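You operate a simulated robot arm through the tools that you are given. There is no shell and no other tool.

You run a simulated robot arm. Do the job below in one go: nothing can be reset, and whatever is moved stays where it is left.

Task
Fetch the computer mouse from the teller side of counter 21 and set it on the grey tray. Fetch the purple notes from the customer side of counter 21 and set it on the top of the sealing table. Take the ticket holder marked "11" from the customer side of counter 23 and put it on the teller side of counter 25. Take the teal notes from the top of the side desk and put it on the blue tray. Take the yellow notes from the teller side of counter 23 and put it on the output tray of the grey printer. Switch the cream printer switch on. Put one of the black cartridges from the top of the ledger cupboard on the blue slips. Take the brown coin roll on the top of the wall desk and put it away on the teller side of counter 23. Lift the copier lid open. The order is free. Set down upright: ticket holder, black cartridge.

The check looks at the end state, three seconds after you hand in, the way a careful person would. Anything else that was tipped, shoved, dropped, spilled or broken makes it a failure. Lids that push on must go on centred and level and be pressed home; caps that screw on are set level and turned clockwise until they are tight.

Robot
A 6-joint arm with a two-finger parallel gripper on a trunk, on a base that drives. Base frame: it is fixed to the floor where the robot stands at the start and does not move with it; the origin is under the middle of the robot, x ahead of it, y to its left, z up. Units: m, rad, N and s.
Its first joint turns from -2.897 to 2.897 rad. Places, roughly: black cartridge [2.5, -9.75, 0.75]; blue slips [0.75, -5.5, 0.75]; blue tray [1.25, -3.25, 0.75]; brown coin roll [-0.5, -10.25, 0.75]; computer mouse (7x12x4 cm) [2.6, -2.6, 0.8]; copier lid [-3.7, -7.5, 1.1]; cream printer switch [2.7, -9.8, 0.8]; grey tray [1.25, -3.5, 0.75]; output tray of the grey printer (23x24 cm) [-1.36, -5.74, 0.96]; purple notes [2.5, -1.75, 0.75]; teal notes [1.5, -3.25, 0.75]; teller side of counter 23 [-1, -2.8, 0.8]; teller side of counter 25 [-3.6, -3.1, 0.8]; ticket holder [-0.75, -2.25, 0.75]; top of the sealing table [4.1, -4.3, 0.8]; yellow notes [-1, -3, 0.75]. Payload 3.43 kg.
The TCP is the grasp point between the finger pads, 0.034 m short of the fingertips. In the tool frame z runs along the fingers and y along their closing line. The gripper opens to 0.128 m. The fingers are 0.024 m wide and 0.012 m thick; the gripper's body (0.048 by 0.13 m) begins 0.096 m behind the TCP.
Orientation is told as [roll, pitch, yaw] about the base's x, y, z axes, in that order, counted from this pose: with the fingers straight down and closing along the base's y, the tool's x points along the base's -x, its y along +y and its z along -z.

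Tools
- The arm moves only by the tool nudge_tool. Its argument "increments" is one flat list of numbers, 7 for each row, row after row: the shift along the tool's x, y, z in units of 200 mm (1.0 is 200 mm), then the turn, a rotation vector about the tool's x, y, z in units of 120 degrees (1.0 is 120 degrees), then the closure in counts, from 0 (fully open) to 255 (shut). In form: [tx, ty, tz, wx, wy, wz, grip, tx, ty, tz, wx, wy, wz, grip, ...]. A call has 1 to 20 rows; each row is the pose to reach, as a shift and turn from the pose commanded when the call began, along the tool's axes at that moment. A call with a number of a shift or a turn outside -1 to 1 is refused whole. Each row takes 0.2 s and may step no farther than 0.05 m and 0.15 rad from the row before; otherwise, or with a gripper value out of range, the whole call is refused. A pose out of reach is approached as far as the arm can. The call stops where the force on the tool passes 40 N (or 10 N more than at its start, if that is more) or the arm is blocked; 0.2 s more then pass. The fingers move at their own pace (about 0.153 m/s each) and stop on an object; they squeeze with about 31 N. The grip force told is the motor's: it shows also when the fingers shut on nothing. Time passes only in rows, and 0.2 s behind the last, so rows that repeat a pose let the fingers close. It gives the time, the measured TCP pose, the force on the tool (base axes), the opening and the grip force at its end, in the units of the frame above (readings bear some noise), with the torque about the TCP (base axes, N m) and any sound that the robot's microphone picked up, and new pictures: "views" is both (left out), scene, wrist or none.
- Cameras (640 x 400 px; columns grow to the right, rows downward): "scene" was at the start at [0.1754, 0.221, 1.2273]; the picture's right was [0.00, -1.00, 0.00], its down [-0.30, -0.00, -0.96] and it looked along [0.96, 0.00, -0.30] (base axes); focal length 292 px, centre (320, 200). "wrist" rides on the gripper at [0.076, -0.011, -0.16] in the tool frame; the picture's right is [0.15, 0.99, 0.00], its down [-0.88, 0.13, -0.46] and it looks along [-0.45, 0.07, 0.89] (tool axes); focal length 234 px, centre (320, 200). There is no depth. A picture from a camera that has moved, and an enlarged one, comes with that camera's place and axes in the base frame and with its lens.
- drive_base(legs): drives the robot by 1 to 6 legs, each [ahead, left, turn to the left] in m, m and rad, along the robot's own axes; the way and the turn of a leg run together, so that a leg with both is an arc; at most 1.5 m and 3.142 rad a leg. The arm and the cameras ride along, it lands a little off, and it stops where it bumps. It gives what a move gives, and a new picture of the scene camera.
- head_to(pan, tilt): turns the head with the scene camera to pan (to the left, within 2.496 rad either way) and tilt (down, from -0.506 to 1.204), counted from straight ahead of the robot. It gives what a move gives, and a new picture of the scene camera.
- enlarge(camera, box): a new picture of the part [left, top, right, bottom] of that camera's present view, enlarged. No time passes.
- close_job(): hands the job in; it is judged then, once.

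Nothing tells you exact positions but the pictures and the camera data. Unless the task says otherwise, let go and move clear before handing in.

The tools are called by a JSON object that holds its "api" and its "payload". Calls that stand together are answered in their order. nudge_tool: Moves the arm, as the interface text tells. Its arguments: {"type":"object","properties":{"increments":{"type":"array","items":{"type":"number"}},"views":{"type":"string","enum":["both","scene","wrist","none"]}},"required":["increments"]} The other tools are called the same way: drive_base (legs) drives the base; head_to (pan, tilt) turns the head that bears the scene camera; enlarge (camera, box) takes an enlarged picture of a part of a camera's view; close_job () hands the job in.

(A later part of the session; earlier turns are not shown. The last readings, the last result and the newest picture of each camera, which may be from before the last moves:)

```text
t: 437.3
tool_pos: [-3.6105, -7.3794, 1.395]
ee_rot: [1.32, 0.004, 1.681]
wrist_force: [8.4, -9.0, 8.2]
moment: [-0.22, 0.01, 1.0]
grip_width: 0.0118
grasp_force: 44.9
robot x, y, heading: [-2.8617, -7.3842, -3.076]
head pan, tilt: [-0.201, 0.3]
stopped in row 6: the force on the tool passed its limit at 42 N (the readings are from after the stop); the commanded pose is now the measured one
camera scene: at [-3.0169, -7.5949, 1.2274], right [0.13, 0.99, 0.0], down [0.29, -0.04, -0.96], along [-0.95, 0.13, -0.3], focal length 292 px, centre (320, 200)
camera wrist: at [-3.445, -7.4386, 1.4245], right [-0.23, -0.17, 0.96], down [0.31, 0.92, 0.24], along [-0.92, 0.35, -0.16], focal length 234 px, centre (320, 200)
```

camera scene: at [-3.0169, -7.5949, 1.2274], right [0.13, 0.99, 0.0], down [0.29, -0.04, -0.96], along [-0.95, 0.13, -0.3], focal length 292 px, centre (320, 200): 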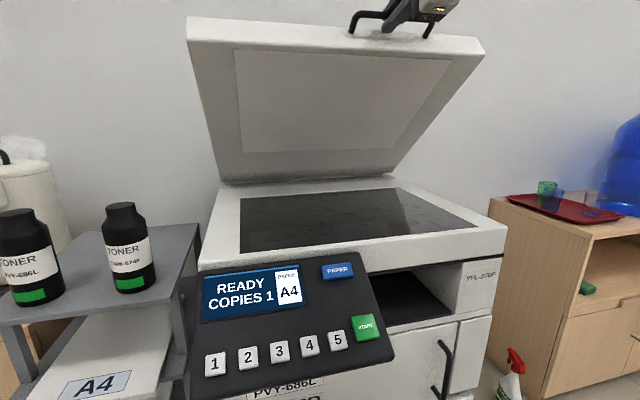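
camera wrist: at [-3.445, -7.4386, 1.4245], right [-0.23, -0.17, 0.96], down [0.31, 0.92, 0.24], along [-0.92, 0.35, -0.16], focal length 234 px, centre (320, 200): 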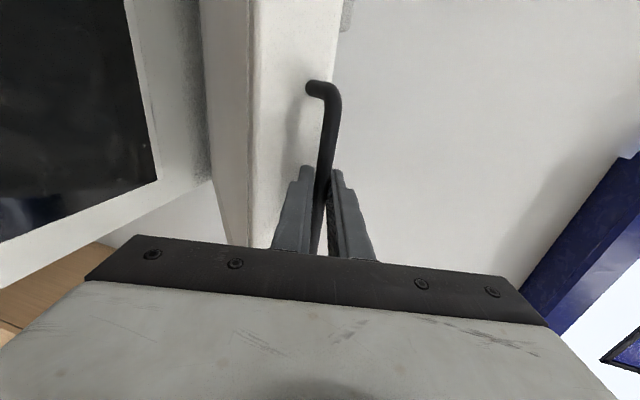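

{"api": "nudge_tool", "payload": {"increments": [0.004, 0.047, 0.032, -0.003, 0, 0, 255, 0.008, 0.0945, 0.065, -0.006, 0, 0, 255, 0.012, 0.141, 0.0995, -0.009, 0, 0, 255, 0.016, 0.187, 0.1345, -0.0125, 0, 0, 255, 0.02, 0.231, 0.1705, -0.0155, 0, 0, 255, 0.02, 0.275, 0.2075, -0.0188, 0, 0, 255, 0.02, 0.318, 0.2455, -0.022, 0, 0, 255, 0.02, 0.361, 0.284, -0.025, 0, 0, 255, 0.02, 0.402, 0.3245, -0.028, 0, 0, 255, 0.02, 0.443, 0.3655, -0.0313, 0, 0, 255, 0.02, 0.482, 0.4075, -0.034, 0, 0, 255, 0.02, 0.5205, 0.45, -0.0375, 0, 0, 255]}}

```text
t: 439.3
tool_pos: [-3.6904, -7.3892, 1.4561]
ee_rot: [1.382, 0.003, 1.678]
wrist_force: [4.5, 5.8, 9.8]
moment: [-0.13, 0.1, -0.42]
grip_width: 0.0115
grasp_force: 44.8
robot x, y, heading: [-2.8647, -7.3801, -3.076]
head pan, tilt: [-0.201, 0.3]
stopped in row 10: the force on the tool passed its limit at 41 N (the readings are from after the stop); the commanded pose is now the measured one
camera scene: at [-3.0172, -7.5936, 1.2275], right [0.13, 0.99, 0.0], down [0.29, -0.04, -0.96], along [-0.95, 0.13, -0.3], focal length 292 px, centre (320, 200)
camera wrist: at [-3.5231, -7.4484, 1.4764], right [-0.17, -0.16, 0.97], down [0.33, 0.92, 0.21], along [-0.93, 0.35, -0.1], focal length 234 px, centre (320, 200)
```

scene: 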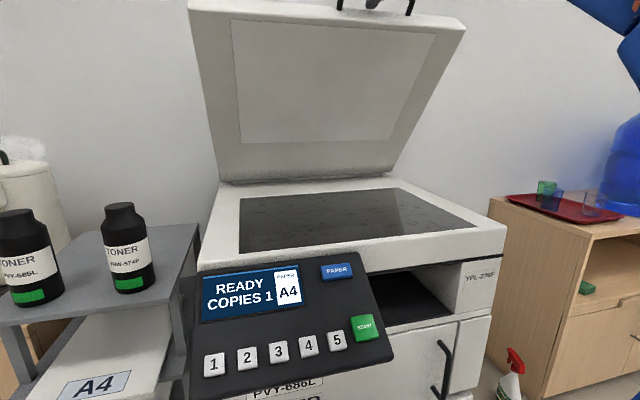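
wrist: 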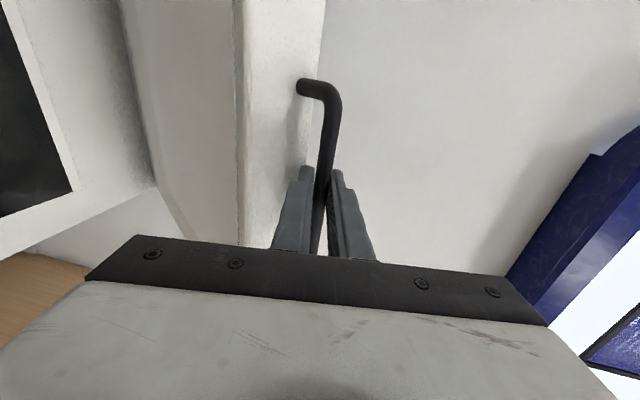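

{"api": "nudge_tool", "payload": {"increments": [0, 0.045, 0.044, -0.002, 0, 0, 255, 0, 0.085, 0.0875, -0.004, 0, 0, 255, 0, 0.123, 0.133, -0.006, 0, 0, 255, 0, 0.16, 0.1795, -0.008, 0, 0, 255, 0, 0.195, 0.226, -0.01, 0, 0, 255, 0, 0.23, 0.274, -0.012, 0, 0, 255, 0, 0.264, 0.322, -0.014, 0, 0, 255, 0, 0.297, 0.371, -0.016, 0, 0, 255]}}

```text
t: 441.1
tool_pos: [-3.7719, -7.3997, 1.5001]
ee_rot: [1.416, 0.002, 1.68]
wrist_force: [9.6, 2.9, 25.0]
moment: [-0.27, 0.12, -0.27]
grip_width: 0.0121
grasp_force: 45.1
robot x, y, heading: [-2.8658, -7.3813, -3.078]
head pan, tilt: [-0.201, 0.3]
camera scene: at [-3.0163, -7.594, 1.2276], right [0.13, 0.99, 0.0], down [0.29, -0.04, -0.96], along [-0.95, 0.13, -0.29], focal length 292 px, centre (320, 200)
camera wrist: at [-3.6062, -7.458, 1.5152], right [-0.14, -0.16, 0.98], down [0.33, 0.92, 0.2], along [-0.93, 0.35, -0.07], focal length 234 px, centre (320, 200)
```

scene: 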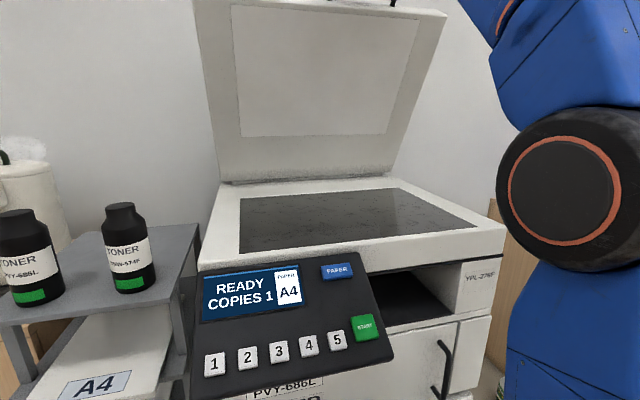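
wrist: 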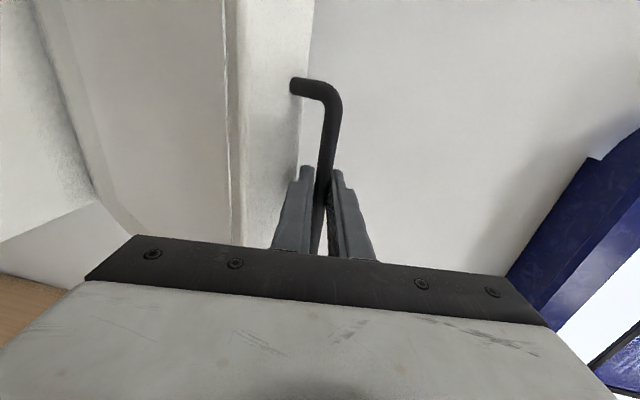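

The lid is at roughly 65°. I'll relieve the slight upward pull, then use the base to push it further back.

{"api": "nudge_tool", "payload": {"increments": [0, 0.04, 0.02, -0.002, 0, 0, 255, 0, 0.082, 0.038, -0.004, 0, 0, 255], "views": "none"}}

{"api": "drive_base", "payload": {"legs": [[0.05, 0, 0]]}}

```text
t: 441.8
tool_pos: [-3.7875, -7.4006, 1.5068]
ee_rot: [1.403, 0.002, 1.681]
wrist_force: [1.8, -1.7, -2.0]
moment: [-0.2, -0.06, -0.44]
grip_width: 0.0118
grasp_force: 44.8
robot x, y, heading: [-2.8617, -7.3841, -3.076]
head pan, tilt: [-0.201, 0.3]
stopped in row 2: the force on the tool passed its limit at 52 N (the readings are from after the stop); the commanded pose is now the measured one
```

```text
t: 442.5
tool_pos: [-3.7886, -7.4022, 1.5076]
ee_rot: [1.398, 0.004, 1.682]
wrist_force: [6.6, 0.9, -1.2]
moment: [-0.3, -0.03, 0.0]
grip_width: 0.0117
grasp_force: 44.9
robot x, y, heading: [-2.8643, -7.3799, -3.07]
head pan, tilt: [-0.201, 0.3]
stopped in leg 1: the force on the tool passed its limit at 76 N (the readings are from after the stop); the commanded pose is now the measured one
camera scene: at [-3.0212, -7.5945, 1.2274], right [0.13, 0.99, 0.0], down [0.29, -0.04, -0.96], along [-0.95, 0.13, -0.3], focal length 292 px, centre (320, 200)
```

scene: 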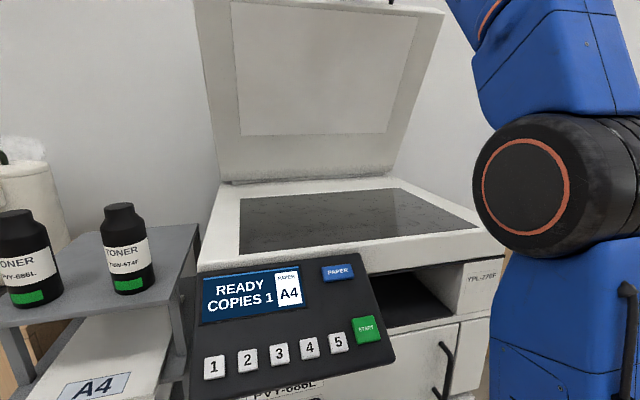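

The lid seems to have reached its stop. I'll loosen the fingers slightly to see whether it stays open by itself.

{"api": "nudge_tool", "payload": {"increments": [0, 0, 0, 0, 0, 0, 230, 0, 0, 0, 0, 0, 0, 205, 0, 0, 0, 0, 0, 0, 195, 0, 0, 0, 0, 0, 0, 195, 0, 0, 0, 0, 0, 0, 195]}}

{"api": "enlarge", "payload": {"camera": "wrist", "box": [200, 40, 460, 260]}}

```text
t: 443.7
tool_pos: [-3.7873, -7.4009, 1.5078]
ee_rot: [1.401, 0.001, 1.681]
wrist_force: [5.4, 1.7, 15.0]
moment: [-0.03, 0.24, 0.03]
grip_width: 0.0226
grasp_force: 0.0
robot x, y, heading: [-2.8647, -7.3842, -3.076]
head pan, tilt: [-0.201, 0.3]
camera scene: at [-3.0206, -7.5945, 1.2275], right [0.13, 0.99, 0.0], down [0.29, -0.04, -0.96], along [-0.95, 0.13, -0.3], focal length 292 px, centre (320, 200)
camera wrist: at [-3.6215, -7.4597, 1.5242], right [-0.15, -0.16, 0.98], down [0.33, 0.92, 0.2], along [-0.93, 0.35, -0.09], focal length 234 px, centre (320, 200)
```

scene: 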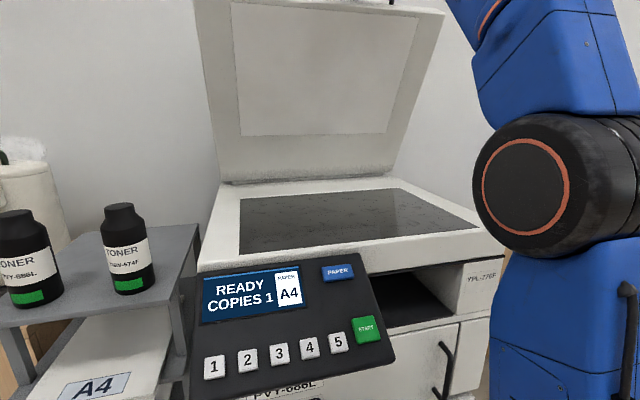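
wrist: 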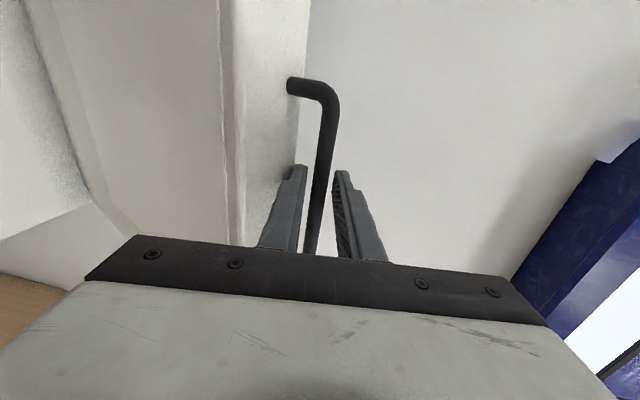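

```text
1.82 times, centred on (330, 150) of wrist
camera zoom: at [-3.6215, -7.4597, 1.5242], right [-0.15, -0.16, 0.98], down [0.33, 0.92, 0.2], along [-0.93, 0.35, -0.09], focal length 426 px, centre (302, 291)
```

zoom: 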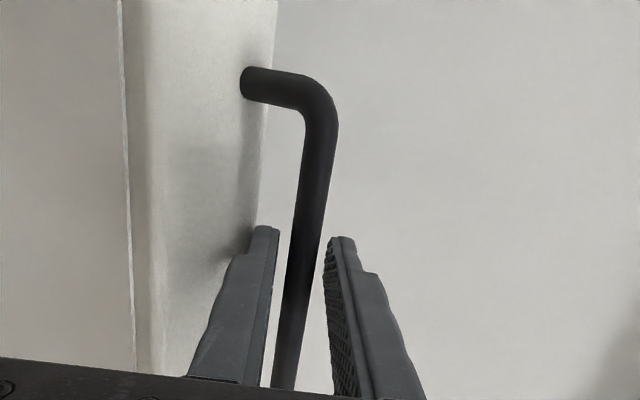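

{"api": "nudge_tool", "payload": {"increments": [0, 0.015, 0, 0, 0, 0, 185, 0, 0.025, -0.01, 0, 0, 0, 176, 0, 0.025, -0.01, 0, 0, 0, 176]}}

{"api": "enlarge", "payload": {"camera": "wrist", "box": [200, 40, 460, 260]}}

```text
t: 444.5
tool_pos: [-3.7871, -7.4014, 1.5118]
ee_rot: [1.398, 0.002, 1.68]
wrist_force: [4.4, -2.1, 12.9]
moment: [-0.11, 0.21, 0.03]
grip_width: 0.0321
grasp_force: 0.1
robot x, y, heading: [-2.8646, -7.3831, -3.074]
head pan, tilt: [-0.201, 0.3]
camera scene: at [-3.0208, -7.5947, 1.2274], right [0.13, 0.99, 0.0], down [0.29, -0.04, -0.96], along [-0.95, 0.13, -0.3], focal length 292 px, centre (320, 200)
camera wrist: at [-3.6217, -7.4597, 1.5291], right [-0.15, -0.16, 0.97], down [0.33, 0.92, 0.2], along [-0.93, 0.35, -0.09], focal length 234 px, centre (320, 200)
```

scene: 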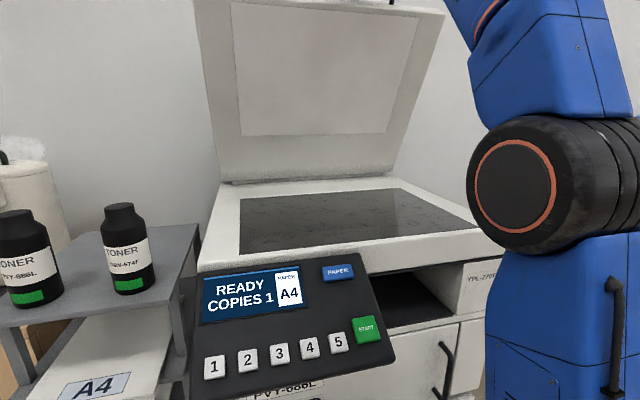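
wrist: 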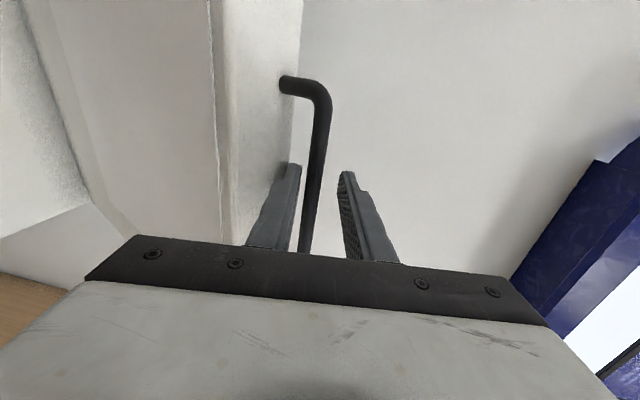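

```text
1.82 times, centred on (330, 150) of wrist
camera zoom: at [-3.6217, -7.4597, 1.5291], right [-0.15, -0.16, 0.97], down [0.33, 0.92, 0.2], along [-0.93, 0.35, -0.09], focal length 426 px, centre (302, 291)
```

zoom: 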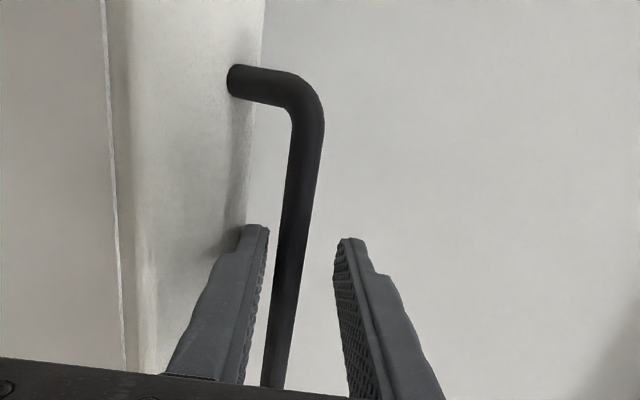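

The lid stays put. The lower finger sits in the narrow gap behind the bar, so I'll raise a millimetre and withdraw straight back along the finger axis.

{"api": "nudge_tool", "payload": {"increments": [0, 0.006, -0.02, 0, 0, 0, 176, 0, 0.006, -0.06, 0, 0, 0, 176, 0, 0.006, -0.12, 0, 0, 0, 176, 0, 0.006, -0.2, 0, 0, 0, 176]}}

{"api": "enlarge", "payload": {"camera": "wrist", "box": [200, 40, 460, 260]}}

```text
t: 445.5
tool_pos: [-3.7504, -7.3952, 1.5188]
ee_rot: [1.396, 0.002, 1.681]
wrist_force: [-0.6, -0.2, 1.0]
moment: [0.05, 0.02, -0.02]
grip_width: 0.0398
grasp_force: 0.1
robot x, y, heading: [-2.8646, -7.3807, -3.075]
head pan, tilt: [-0.201, 0.3]
camera scene: at [-3.0217, -7.5945, 1.2273], right [0.13, 0.99, 0.0], down [0.29, -0.04, -0.96], along [-0.95, 0.13, -0.3], focal length 292 px, centre (320, 200)
camera wrist: at [-3.5837, -7.4543, 1.5361], right [-0.15, -0.16, 0.97], down [0.33, 0.92, 0.2], along [-0.93, 0.35, -0.09], focal length 234 px, centre (320, 200)
```

scene: 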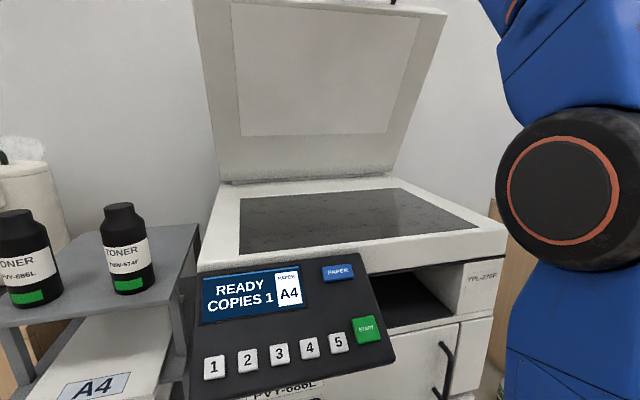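
wrist: 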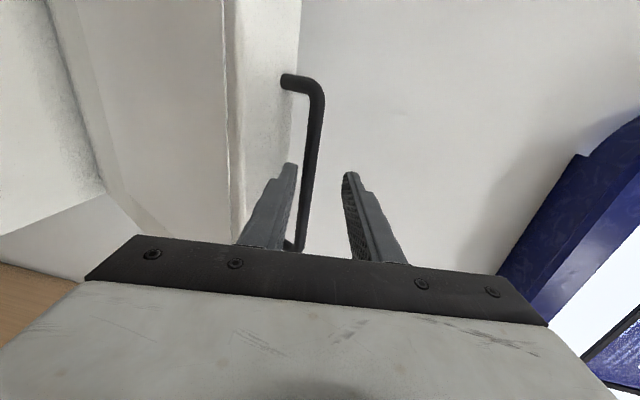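

```text
1.82 times, centred on (330, 150) of wrist
camera zoom: at [-3.5837, -7.4543, 1.5361], right [-0.15, -0.16, 0.97], down [0.33, 0.92, 0.2], along [-0.93, 0.35, -0.09], focal length 426 px, centre (302, 291)
```

zoom: 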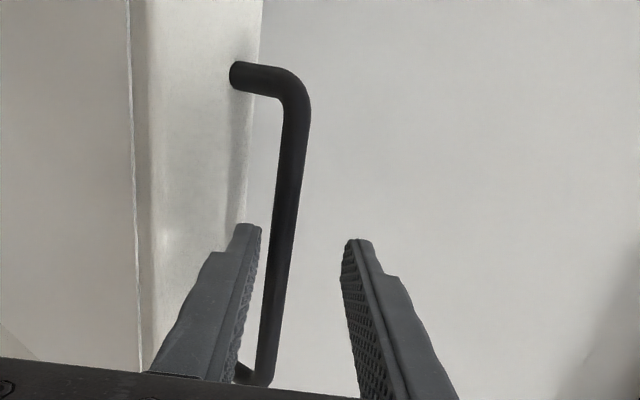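

The lid stays open with no contact force. I'll withdraw fully and check again.

{"api": "nudge_tool", "payload": {"increments": [0, 0, -0.15, 0, 0, 0, 176, 0, 0, -0.3, 0, 0, 0, 176, 0, 0, -0.45, 0, 0, 0, 176, 0, 0, -0.6, 0, 0, 0, 176, 0, 0, -0.75, 0, 0, 0, 176, 0, 0, -0.75, 0, 0, 0, 176]}}

{"api": "head_to", "payload": {"pan": -0.2, "tilt": 0.1}}

```text
t: 446.9
tool_pos: [-3.602, -7.3823, 1.5435]
ee_rot: [1.398, 0.002, 1.681]
wrist_force: [-0.6, 0.1, 0.4]
moment: [0.02, -0.01, -0.03]
grip_width: 0.0398
grasp_force: 0.1
robot x, y, heading: [-2.8679, -7.3815, -3.073]
head pan, tilt: [-0.201, 0.3]
camera scene: at [-3.0215, -7.5946, 1.2273], right [0.13, 0.99, 0.0], down [0.29, -0.04, -0.96], along [-0.95, 0.13, -0.3], focal length 292 px, centre (320, 200)
camera wrist: at [-3.4364, -7.4398, 1.5607], right [-0.15, -0.16, 0.97], down [0.33, 0.92, 0.2], along [-0.93, 0.35, -0.09], focal length 234 px, centre (320, 200)
```

scene: 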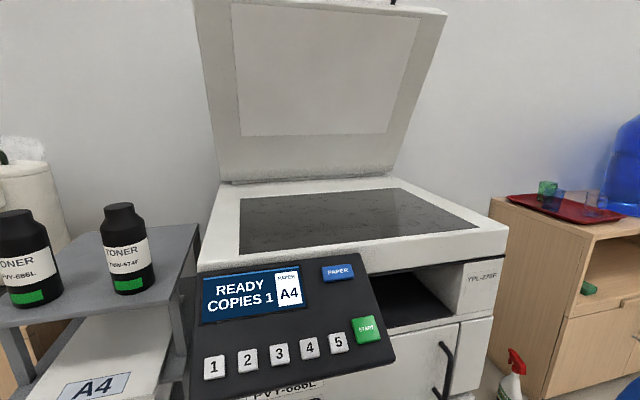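
wrist: 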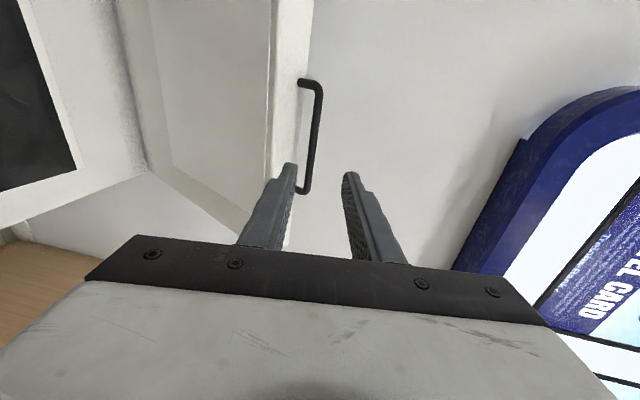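

```text
t: 447.6
tool_pos: [-3.6034, -7.3821, 1.5435]
ee_rot: [1.398, 0.002, 1.68]
wrist_force: [-0.1, -0.2, 0.0]
moment: [0.0, -0.03, -0.02]
grip_width: 0.0398
grasp_force: 0.0
robot x, y, heading: [-2.8672, -7.3796, -3.073]
head pan, tilt: [-0.201, 0.099]
camera scene: at [-3.0202, -7.5947, 1.246], right [0.13, 0.99, 0.0], down [0.1, -0.01, -0.99], along [-0.99, 0.13, -0.1], focal length 292 px, centre (320, 200)
```

scene: 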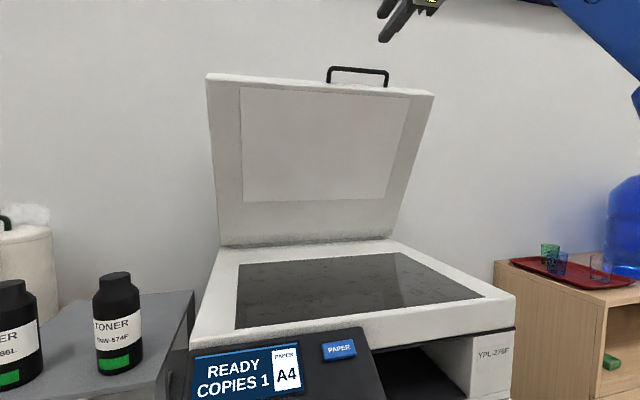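

The lid stays open on its own. Now I'll back away and bring the tool back to pointing down.

{"api": "drive_base", "payload": {"legs": [[-0.5, 0, 0]]}}

{"api": "nudge_tool", "payload": {"increments": [0, -0.2, 0, 0, 0, 0, 100, 0, -0.4, 0, 0.04, 0, 0, 100, 0, -0.6, 0, 0.1, 0, 0, 100, 0, -0.8, 0, 0.16, 0, 0, 100, 0, -1.0, 0, 0.22, 0, 0, 100], "views": "none"}}

{"api": "nudge_tool", "payload": {"increments": [0, 0, 0, 0.07, 0, 0, 100, 0, 0, 0, 0.14, 0, 0, 100, 0, 0, 0, 0.21, 0, 0, 100, 0, 0, 0, 0.28, 0, 0, 100, 0, 0, 0, 0.35, 0, 0, 100, 0, 0, 0, 0.42, 0, 0, 100, 0, 0, 0, 0.4476, 0, 0, 100]}}

```text
t: 450.6
tool_pos: [-3.0983, -7.3388, 1.5449]
ee_rot: [1.397, 0.002, 1.664]
wrist_force: [1.0, -0.3, 0.9]
moment: [-0.02, -0.02, 0.0]
grip_width: 0.0398
grasp_force: 0.1
robot x, y, heading: [-2.3601, -7.3551, -3.097]
head pan, tilt: [-0.201, 0.099]
camera scene: at [-2.5194, -7.5622, 1.246], right [0.15, 0.99, 0.0], down [0.1, -0.01, -0.99], along [-0.98, 0.15, -0.1], focal length 292 px, centre (320, 200)
```

scene: 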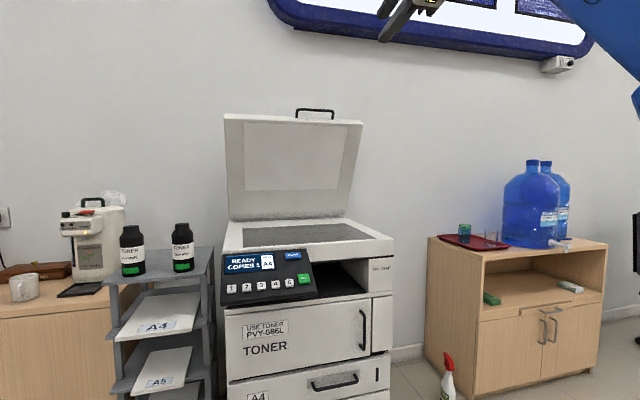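

```text
t: 451.8
tool_pos: [-3.0641, -7.337, 1.3463]
ee_rot: [0.935, 0.001, 1.662]
wrist_force: [0.0, 0.2, 0.2]
moment: [0.01, 0.03, -0.01]
grip_width: 0.0778
grasp_force: 0.1
robot x, y, heading: [-2.3621, -7.351, -3.093]
head pan, tilt: [-0.201, 0.099]
```

```text
t: 453.4
tool_pos: [-3.0583, -7.3325, 1.1922]
ee_rot: [0.051, 0.002, 1.663]
wrist_force: [0.0, -0.3, -0.8]
moment: [-0.01, 0.02, -0.03]
grip_width: 0.0776
grasp_force: 0.1
out of reach, approached as far as the arm can: row 4, 5, 6, 7
robot x, y, heading: [-2.3634, -7.3502, -3.093]
head pan, tilt: [-0.201, 0.099]
camera scene: at [-2.5195, -7.5622, 1.246], right [0.15, 0.99, 0.0], down [0.1, -0.01, -0.99], along [-0.98, 0.15, -0.1], focal length 292 px, centre (320, 200)
camera wrist: at [-3.0331, -7.4077, 1.3513], right [-0.97, -0.24, 0.05], down [-0.19, 0.87, 0.46], along [-0.15, 0.44, -0.89], focal length 234 px, centre (320, 200)
```

scene: 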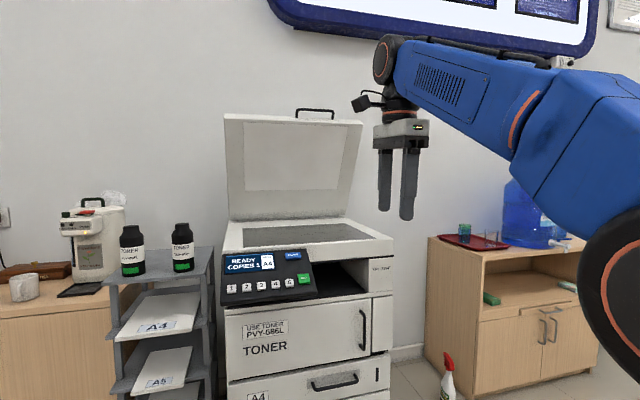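
wrist: 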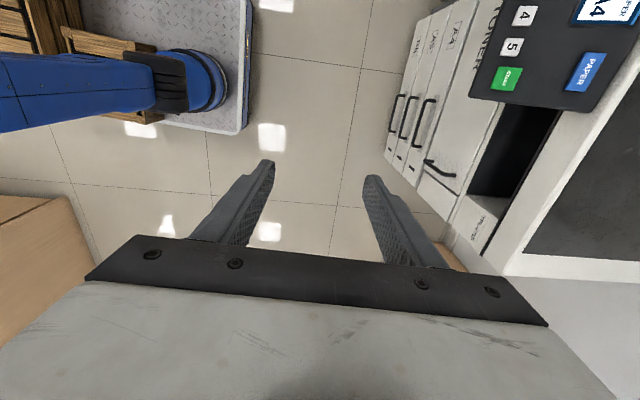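

The tool points down again. I'll stow it lower and closer, then drive round to the customer side: north along the aisle, east along the corridor, and through the gap by counter 21.

{"api": "nudge_tool", "payload": {"increments": [0, -0.15, 0.15, 0.024, 0, 0, 60, 0, -0.3, 0.3, 0.024, 0, 0, 60, 0, -0.45, 0.45, 0.024, 0, 0, 60, 0, -0.6, 0.6, 0.024, 0, 0, 60, 0, -0.8, 0.7, 0.024, 0, 0, 60], "views": "none"}}

{"api": "drive_base", "payload": {"legs": [[0, -1.45, 0], [0, -1.45, 0], [-1.45, 0, 0], [-1.45, 0, 0], [-1.45, 0, 0], [-1.3, 0, 0]]}}

```text
t: 454.6
tool_pos: [-2.9102, -7.3208, 1.0519]
ee_rot: [0.0, 0.0, 1.663]
wrist_force: [-0.7, 0.4, -0.7]
moment: [-0.01, -0.03, 0.01]
grip_width: 0.0981
grasp_force: 0.0
robot x, y, heading: [-2.3634, -7.3568, -3.092]
head pan, tilt: [-0.201, 0.099]
```

```text
t: 495.1
tool_pos: [2.5447, -4.0921, 1.0536]
ee_rot: [0.002, 0.002, 1.648]
wrist_force: [0.1, 0.3, 0.3]
moment: [0.0, -0.01, 0.01]
grip_width: 0.0979
grasp_force: 0.0
robot x, y, heading: [3.094, -4.1337, -3.105]
head pan, tilt: [-0.201, 0.099]
camera scene: at [2.932, -4.3391, 1.246], right [0.16, 0.99, 0.0], down [0.1, -0.02, -0.99], along [-0.98, 0.16, -0.1], focal length 292 px, centre (320, 200)
```

scene: 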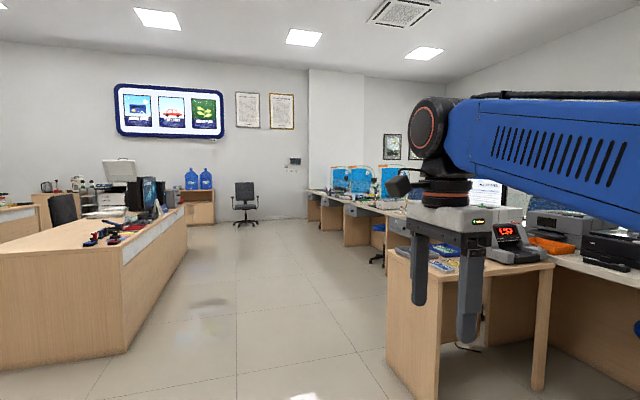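

{"api": "drive_base", "payload": {"legs": [[0, 0, -1.508], [0.8, 0, 0], [0, -0.5, 0], [1.3, 0, 0], [1.45, 0, 0], [0, 0, 1.57]]}}

{"api": "head_to", "payload": {"pan": 0.3, "tilt": 0.3}}

```text
t: 522.4
tool_pos: [2.5029, -0.5753, 1.0526]
ee_rot: [0.001, 0.003, 1.783]
wrist_force: [0.6, -0.3, -0.5]
moment: [-0.03, 0.0, 0.04]
grip_width: 0.0981
grasp_force: 0.0
robot x, y, heading: [3.0506, -0.5433, -2.966]
head pan, tilt: [-0.201, 0.099]
camera scene: at [2.9198, -0.7681, 1.246], right [0.03, 1.0, 0.0], down [0.1, 0.0, -0.99], along [-0.99, 0.03, -0.1], focal length 292 px, centre (320, 200)
```

scene: 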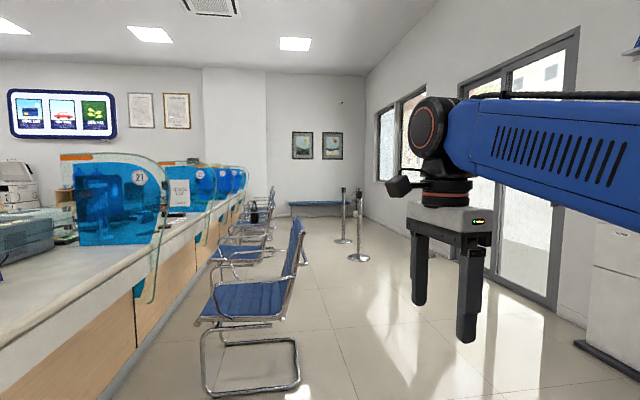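

```text
t: 523.3
tool_pos: [2.5031, -0.5757, 1.0541]
ee_rot: [0.002, 0.002, 1.784]
wrist_force: [-0.3, 0.0, -0.2]
moment: [0.0, 0.01, 0.01]
grip_width: 0.098
grasp_force: 0.1
robot x, y, heading: [3.0477, -0.5403, -2.971]
head pan, tilt: [0.3, 0.3]
camera scene: at [2.9285, -0.8132, 1.2274], right [-0.45, 0.89, 0.0], down [0.26, 0.13, -0.96], along [-0.85, -0.43, -0.3], focal length 292 px, centre (320, 200)
```

scene: 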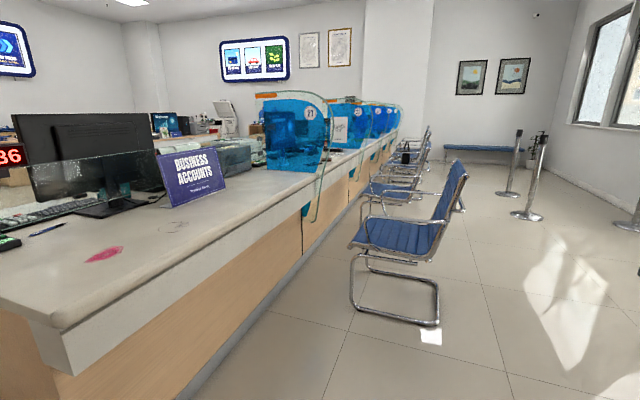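

{"api": "drive_base", "payload": {"legs": [[0, 0, -0.075], [0, -0.3, 0], [1.45, 0, 0], [1.45, 0, 0], [0.7, 0, 0]]}}

{"api": "head_to", "payload": {"pan": 1.3, "tilt": 0.4}}

{"api": "enlarge", "payload": {"camera": "scene", "box": [200, 60, 520, 260]}}

```text
t: 542.9
tool_pos: [-1.1256, -0.4507, 1.0533]
ee_rot: [0.001, 0.002, 1.68]
wrist_force: [0.3, 0.4, -0.2]
moment: [0.01, 0.04, 0.03]
grip_width: 0.0979
grasp_force: 0.0
robot x, y, heading: [-0.5794, -0.4767, -3.073]
head pan, tilt: [0.3, 0.3]
camera scene: at [-0.7274, -0.7308, 1.2273], right [-0.36, 0.93, 0.0], down [0.28, 0.11, -0.96], along [-0.89, -0.34, -0.3], focal length 292 px, centre (320, 200)
```

scene: 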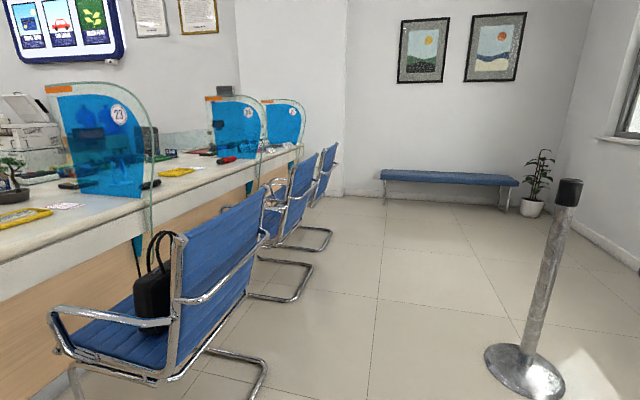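

```text
t: 544.2
tool_pos: [-1.1258, -0.4506, 1.053]
ee_rot: [0.002, 0.002, 1.681]
wrist_force: [-0.4, -0.1, -1.0]
moment: [-0.04, 0.01, 0.0]
grip_width: 0.0978
grasp_force: 0.1
robot x, y, heading: [-0.5742, -0.4737, -3.083]
head pan, tilt: [1.3, 0.4]
camera scene: at [-0.6591, -0.788, 1.2181], right [-0.98, 0.2, 0.0], down [0.08, 0.38, -0.92], along [-0.19, -0.9, -0.39], focal length 292 px, centre (320, 200)
```

scene: 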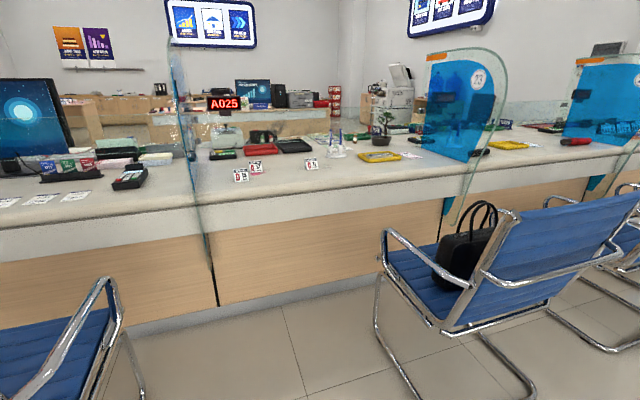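

```text
2.00 times, centred on (360, 160) of scene
camera zoom: at [-0.6591, -0.788, 1.2181], right [-0.98, 0.2, 0.0], down [0.08, 0.38, -0.92], along [-0.19, -0.9, -0.39], focal length 583 px, centre (240, 280)
```

zoom: 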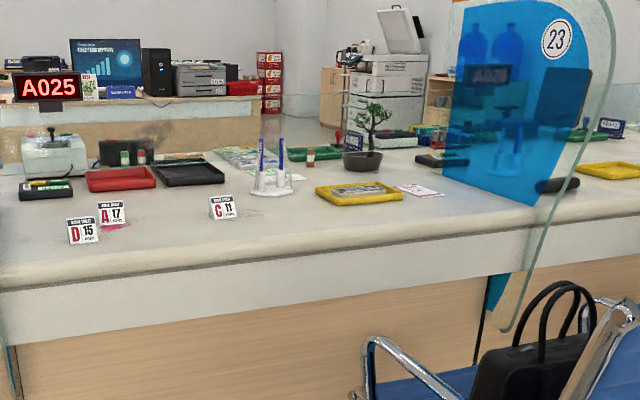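

The holders on the customer side read D 15, A 17 and C 11; the "11" one stands near (-0.92, -2.20). I'll drive in between the two chairs facing the counter.

{"api": "drive_base", "payload": {"legs": [[0, 0, 1.6], [0.45, -0.15, 0], [0.4, 0, 0]]}}

{"api": "head_to", "payload": {"pan": -0.3, "tilt": 0.5}}

{"api": "enlarge", "payload": {"camera": "scene", "box": [200, 80, 520, 280]}}

```text
t: 553.0
tool_pos: [-0.6163, -1.8827, 1.0526]
ee_rot: [0.002, 0.001, -2.981]
wrist_force: [0.3, 0.4, 0.1]
moment: [-0.03, 0.02, -0.02]
grip_width: 0.0979
grasp_force: 0.0
robot x, y, heading: [-0.6236, -1.3343, -1.457]
head pan, tilt: [1.3, 0.4]
camera scene: at [-0.301, -1.4001, 1.2181], right [-0.15, -0.99, 0.0], down [-0.38, 0.06, -0.92], along [0.91, -0.14, -0.39], focal length 292 px, centre (320, 200)
```

scene: 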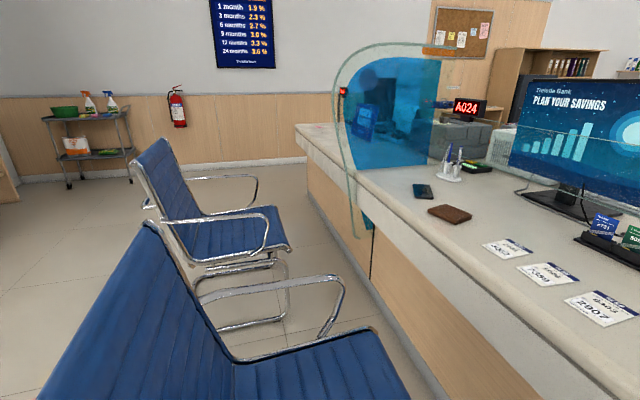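

```text
t: 554.7
tool_pos: [-0.617, -1.8827, 1.0531]
ee_rot: [0.001, 0.0, -2.981]
wrist_force: [-1.0, -0.4, -0.1]
moment: [0.01, 0.01, 0.01]
grip_width: 0.0981
grasp_force: 0.1
robot x, y, heading: [-0.623, -1.3312, -1.451]
head pan, tilt: [-0.3, 0.499]
camera scene: at [-0.409, -1.4756, 1.2089], right [-0.98, 0.18, 0.0], down [0.09, 0.47, -0.88], along [-0.16, -0.86, -0.48], focal length 292 px, centre (320, 200)
```

scene: 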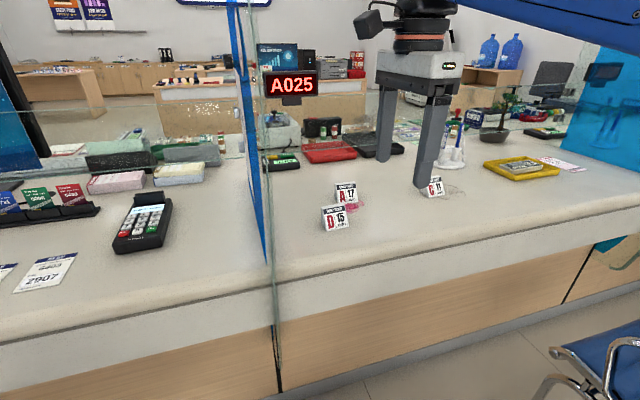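

```text
2.00 times, centred on (360, 180) of scene
camera zoom: at [-0.409, -1.4756, 1.2089], right [-0.98, 0.18, 0.0], down [0.09, 0.47, -0.88], along [-0.16, -0.86, -0.48], focal length 583 px, centre (240, 240)
```

zoom: 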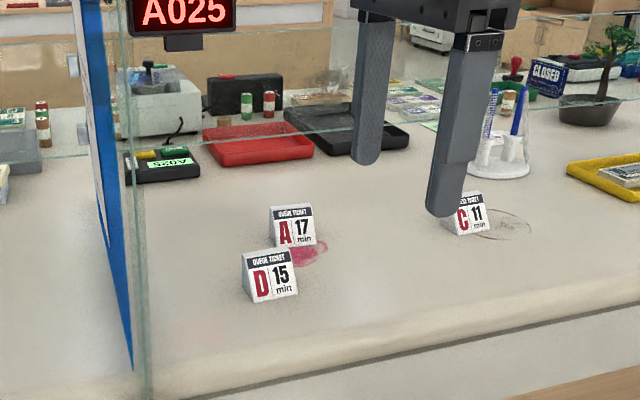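

The "11" holder (C 11) is a small wedge near (-0.906, -2.20). I'll move slightly closer and rotate the gripper to close on its two triangular end faces.

{"api": "drive_base", "payload": {"legs": [[0.12, -0.04, 0]]}}

{"api": "nudge_tool", "payload": {"increments": [0, 0, 0, 0, 0, -0.07, 60, 0, 0, 0, 0, 0, -0.14, 60, 0, 0, 0, 0, 0, -0.21, 60, 0, 0, 0, 0, 0, -0.28, 60, 0, 0, 0, 0, 0, -0.35, 60, 0, 0, 0, 0, 0, -0.42, 60, 0, 0, 0, 0, 0, -0.49, 60, 0, 0, 0, 0, 0, -0.56, 60, 0, 0, 0, 0, 0, -0.63, 60, 0, 0, 0, 0, 0, -0.69, 60, 0, 0, 0, 0, 0, -0.73, 60]}}

```text
t: 556.0
tool_pos: [-0.6424, -2.0089, 1.0538]
ee_rot: [0.002, 0.001, -2.981]
wrist_force: [0.1, 1.1, -0.1]
moment: [0.01, 0.01, 0.0]
grip_width: 0.0975
grasp_force: 0.0
robot x, y, heading: [-0.6526, -1.4586, -1.452]
head pan, tilt: [-0.3, 0.499]
camera scene: at [-0.4347, -1.6015, 1.2089], right [-0.98, 0.18, 0.0], down [0.09, 0.47, -0.88], along [-0.16, -0.86, -0.48], focal length 292 px, centre (320, 200)
```

scene: 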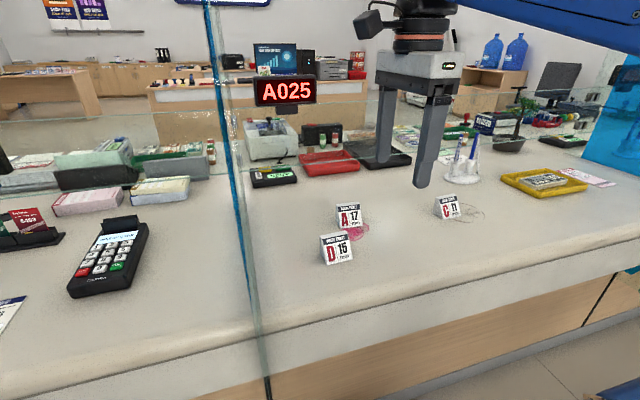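

```text
t: 558.4
tool_pos: [-0.6439, -2.0092, 1.054]
ee_rot: [0.002, -0.001, -1.45]
wrist_force: [0.3, -0.5, -0.2]
moment: [0.03, 0.01, 0.02]
grip_width: 0.0976
grasp_force: 0.0
robot x, y, heading: [-0.6453, -1.4605, -1.456]
head pan, tilt: [-0.3, 0.499]
camera scene: at [-0.4347, -1.6015, 1.2089], right [-0.98, 0.18, 0.0], down [0.09, 0.47, -0.88], along [-0.16, -0.86, -0.48], focal length 292 px, centre (320, 200)
camera wrist: at [-0.6638, -1.9352, 1.2138], right [0.96, 0.26, 0.0], down [0.23, -0.86, 0.46], along [0.12, -0.44, -0.89], focal length 234 px, centre (320, 200)
```

scene: 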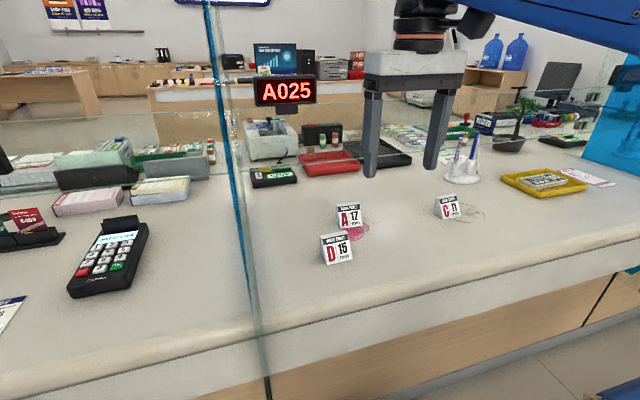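
wrist: 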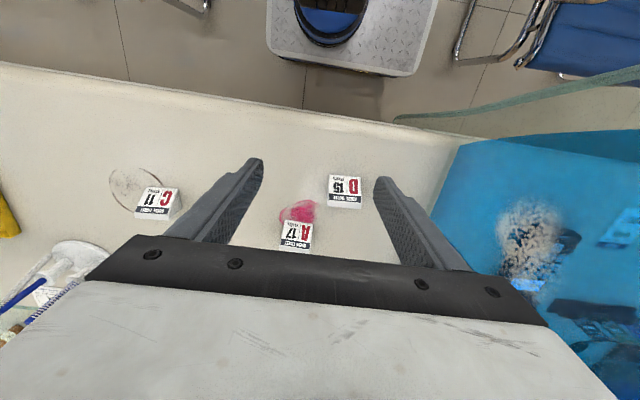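

{"api": "nudge_tool", "payload": {"increments": [-0.15, -0.18, 0, 0, 0, 0, 60, -0.3, -0.36, 0, 0, 0, 0, 60, -0.45, -0.54, 0, 0, 0, 0, 60, -0.6, -0.72, 0, 0, 0, 0, 60, -0.72, -0.88, 0, 0, 0, 0, 60, -0.76, -1.0, 0, 0, 0, 0, 60], "views": "none"}}

{"api": "nudge_tool", "payload": {"increments": [0, -0.2, 0, 0, 0, 0, 60, 0, -0.4, 0.1, 0, 0, 0, 60, 0, -0.44, 0.3, 0, 0, 0, 60, 0, -0.44, 0.5, 0, 0, 0, 60]}}

{"api": "enlarge", "payload": {"camera": "wrist", "box": [200, 60, 440, 240]}}

{"api": "enlarge", "payload": {"camera": "scene", "box": [380, 120, 540, 240]}}

```text
t: 559.8
tool_pos: [-0.8244, -2.183, 1.0545]
ee_rot: [0.002, -0.003, -1.451]
wrist_force: [0.3, 0.8, 1.0]
moment: [-0.05, 0.02, 0.0]
grip_width: 0.098
grasp_force: 0.1
robot x, y, heading: [-0.6521, -1.4599, -1.452]
head pan, tilt: [-0.3, 0.499]
```

```text
t: 560.8
tool_pos: [-0.9096, -2.1938, 0.9527]
ee_rot: [0.001, -0.001, -1.451]
wrist_force: [0.7, 0.0, 0.1]
moment: [-0.02, -0.03, 0.01]
grip_width: 0.098
grasp_force: 0.1
robot x, y, heading: [-0.6513, -1.4601, -1.457]
head pan, tilt: [-0.3, 0.499]
camera scene: at [-0.4347, -1.6015, 1.2089], right [-0.98, 0.18, 0.0], down [0.09, 0.47, -0.88], along [-0.16, -0.86, -0.48], focal length 292 px, centre (320, 200)
camera wrist: at [-0.9315, -2.1208, 1.1132], right [0.96, 0.26, 0.0], down [0.23, -0.86, 0.46], along [0.12, -0.44, -0.89], focal length 234 px, centre (320, 200)
```

scene: 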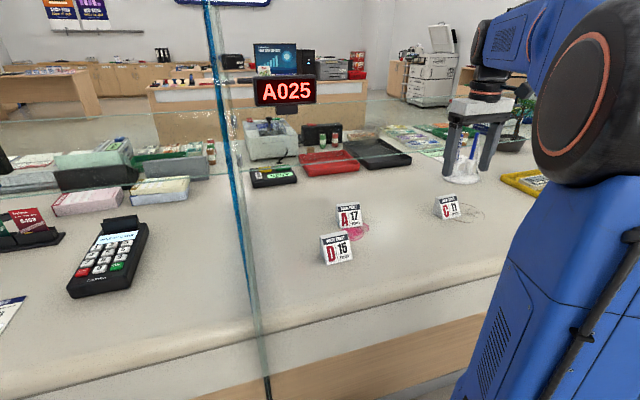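
wrist: 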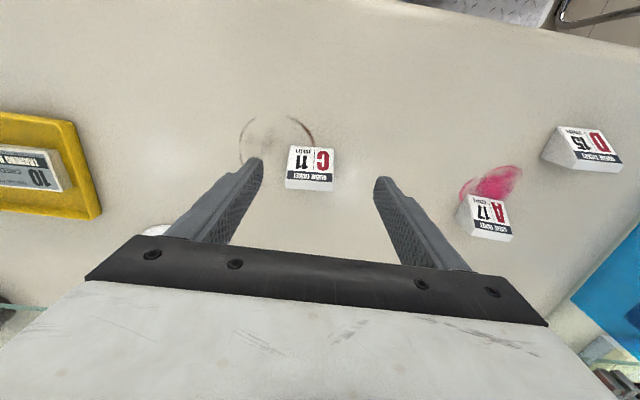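

```text
2.22 times, centred on (320, 150) of wrist
camera zoom: at [-0.9315, -2.1208, 1.1132], right [0.96, 0.26, 0.0], down [0.23, -0.86, 0.46], along [0.12, -0.44, -0.89], focal length 520 px, centre (320, 311)
```

zoom: 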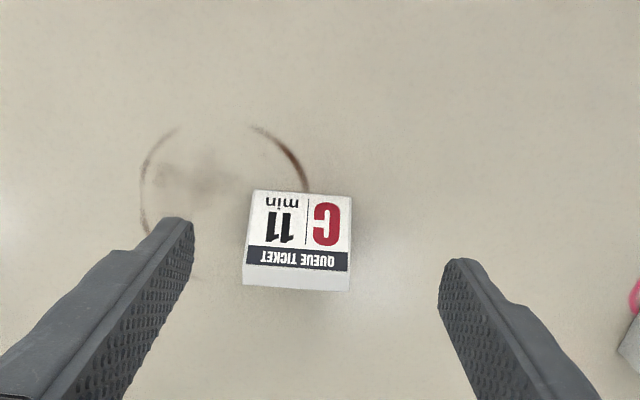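

```text
3.33 times, centred on (460, 180) of scene
camera zoom: at [-0.4347, -1.6015, 1.2089], right [-0.98, 0.18, 0.0], down [0.09, 0.47, -0.88], along [-0.16, -0.86, -0.48], focal length 972 px, centre (-147, 267)
```

zoom: 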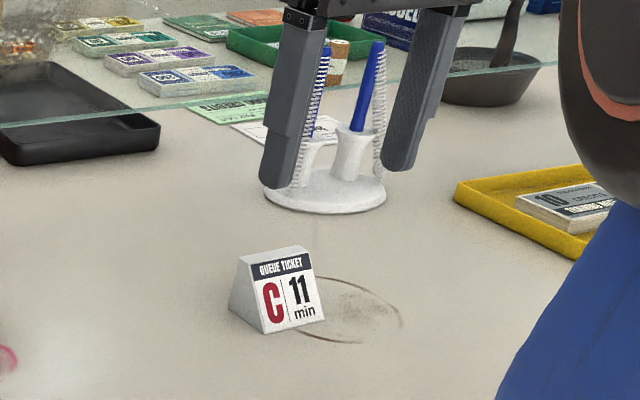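

The holder is a 6 cm wide wedge centred near (-0.914, -2.226), rotated ~0.2 rad. I'll align and lower around its end faces.

{"api": "nudge_tool", "payload": {"increments": [-0.09, -0.02, 0, 0, 0, -0.02, 66, -0.1675, -0.0425, 0.1, 0, 0, -0.0368, 66, -0.1675, -0.0425, 0.25, 0, 0, -0.0368, 66, -0.1675, -0.0425, 0.4, 0, 0, -0.0368, 66, -0.1675, -0.0425, 0.55, 0, 0, -0.0368, 66, -0.1675, -0.0425, 0.64, 0, 0, -0.0368, 66]}}

{"api": "enlarge", "payload": {"camera": "wrist", "box": [200, 60, 440, 260]}}

{"api": "enlarge", "payload": {"camera": "scene", "box": [380, 120, 540, 240]}}

```text
t: 562.2
tool_pos: [-0.9144, -2.2299, 0.8237]
ee_rot: [0.001, -0.001, -1.374]
wrist_force: [0.3, 0.0, 0.5]
moment: [-0.02, 0.01, 0.01]
grip_width: 0.0948
grasp_force: 0.0
robot x, y, heading: [-0.6479, -1.4561, -1.452]
head pan, tilt: [-0.3, 0.499]
camera scene: at [-0.4347, -1.6015, 1.2089], right [-0.98, 0.18, 0.0], down [0.09, 0.47, -0.88], along [-0.16, -0.86, -0.48], focal length 292 px, centre (320, 200)
camera wrist: at [-0.9409, -2.1569, 0.9831], right [0.94, 0.34, 0.0], down [0.3, -0.84, 0.46], along [0.16, -0.43, -0.89], focal length 234 px, centre (320, 200)
```

scene: 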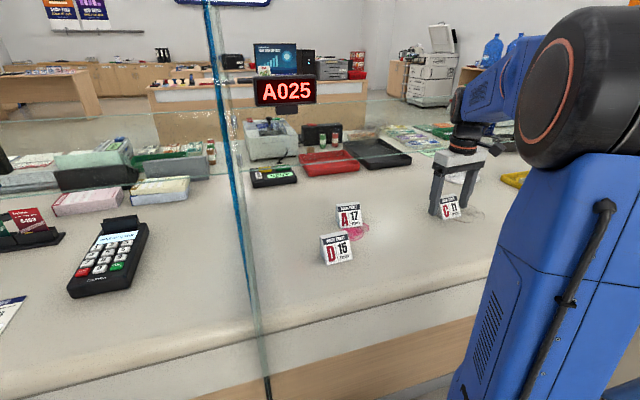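
wrist: 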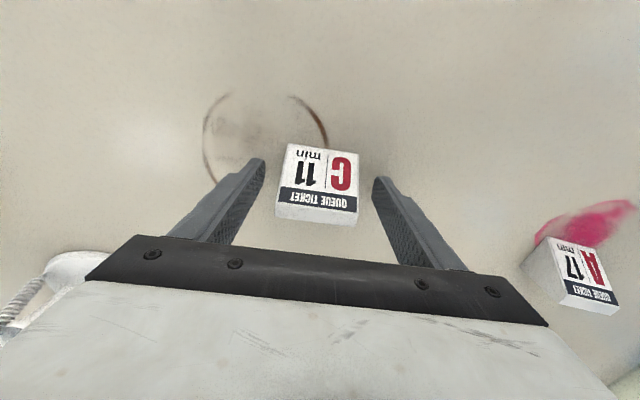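

```text
2.00 times, centred on (320, 160) of wrist
camera zoom: at [-0.9409, -2.1569, 0.9831], right [0.94, 0.34, 0.0], down [0.3, -0.84, 0.46], along [0.16, -0.43, -0.89], focal length 468 px, centre (320, 280)
```

zoom: 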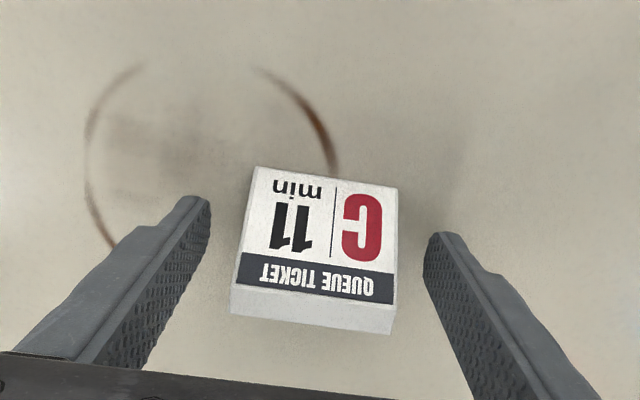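

```text
3.33 times, centred on (460, 180) of scene
camera zoom: at [-0.4347, -1.6015, 1.2089], right [-0.98, 0.18, 0.0], down [0.09, 0.47, -0.88], along [-0.16, -0.86, -0.48], focal length 972 px, centre (-147, 267)
```

zoom: 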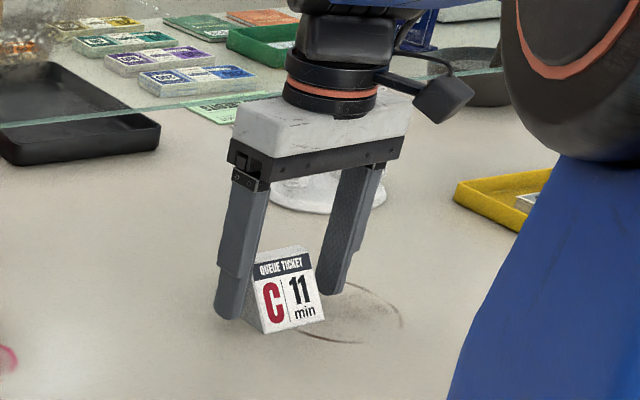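

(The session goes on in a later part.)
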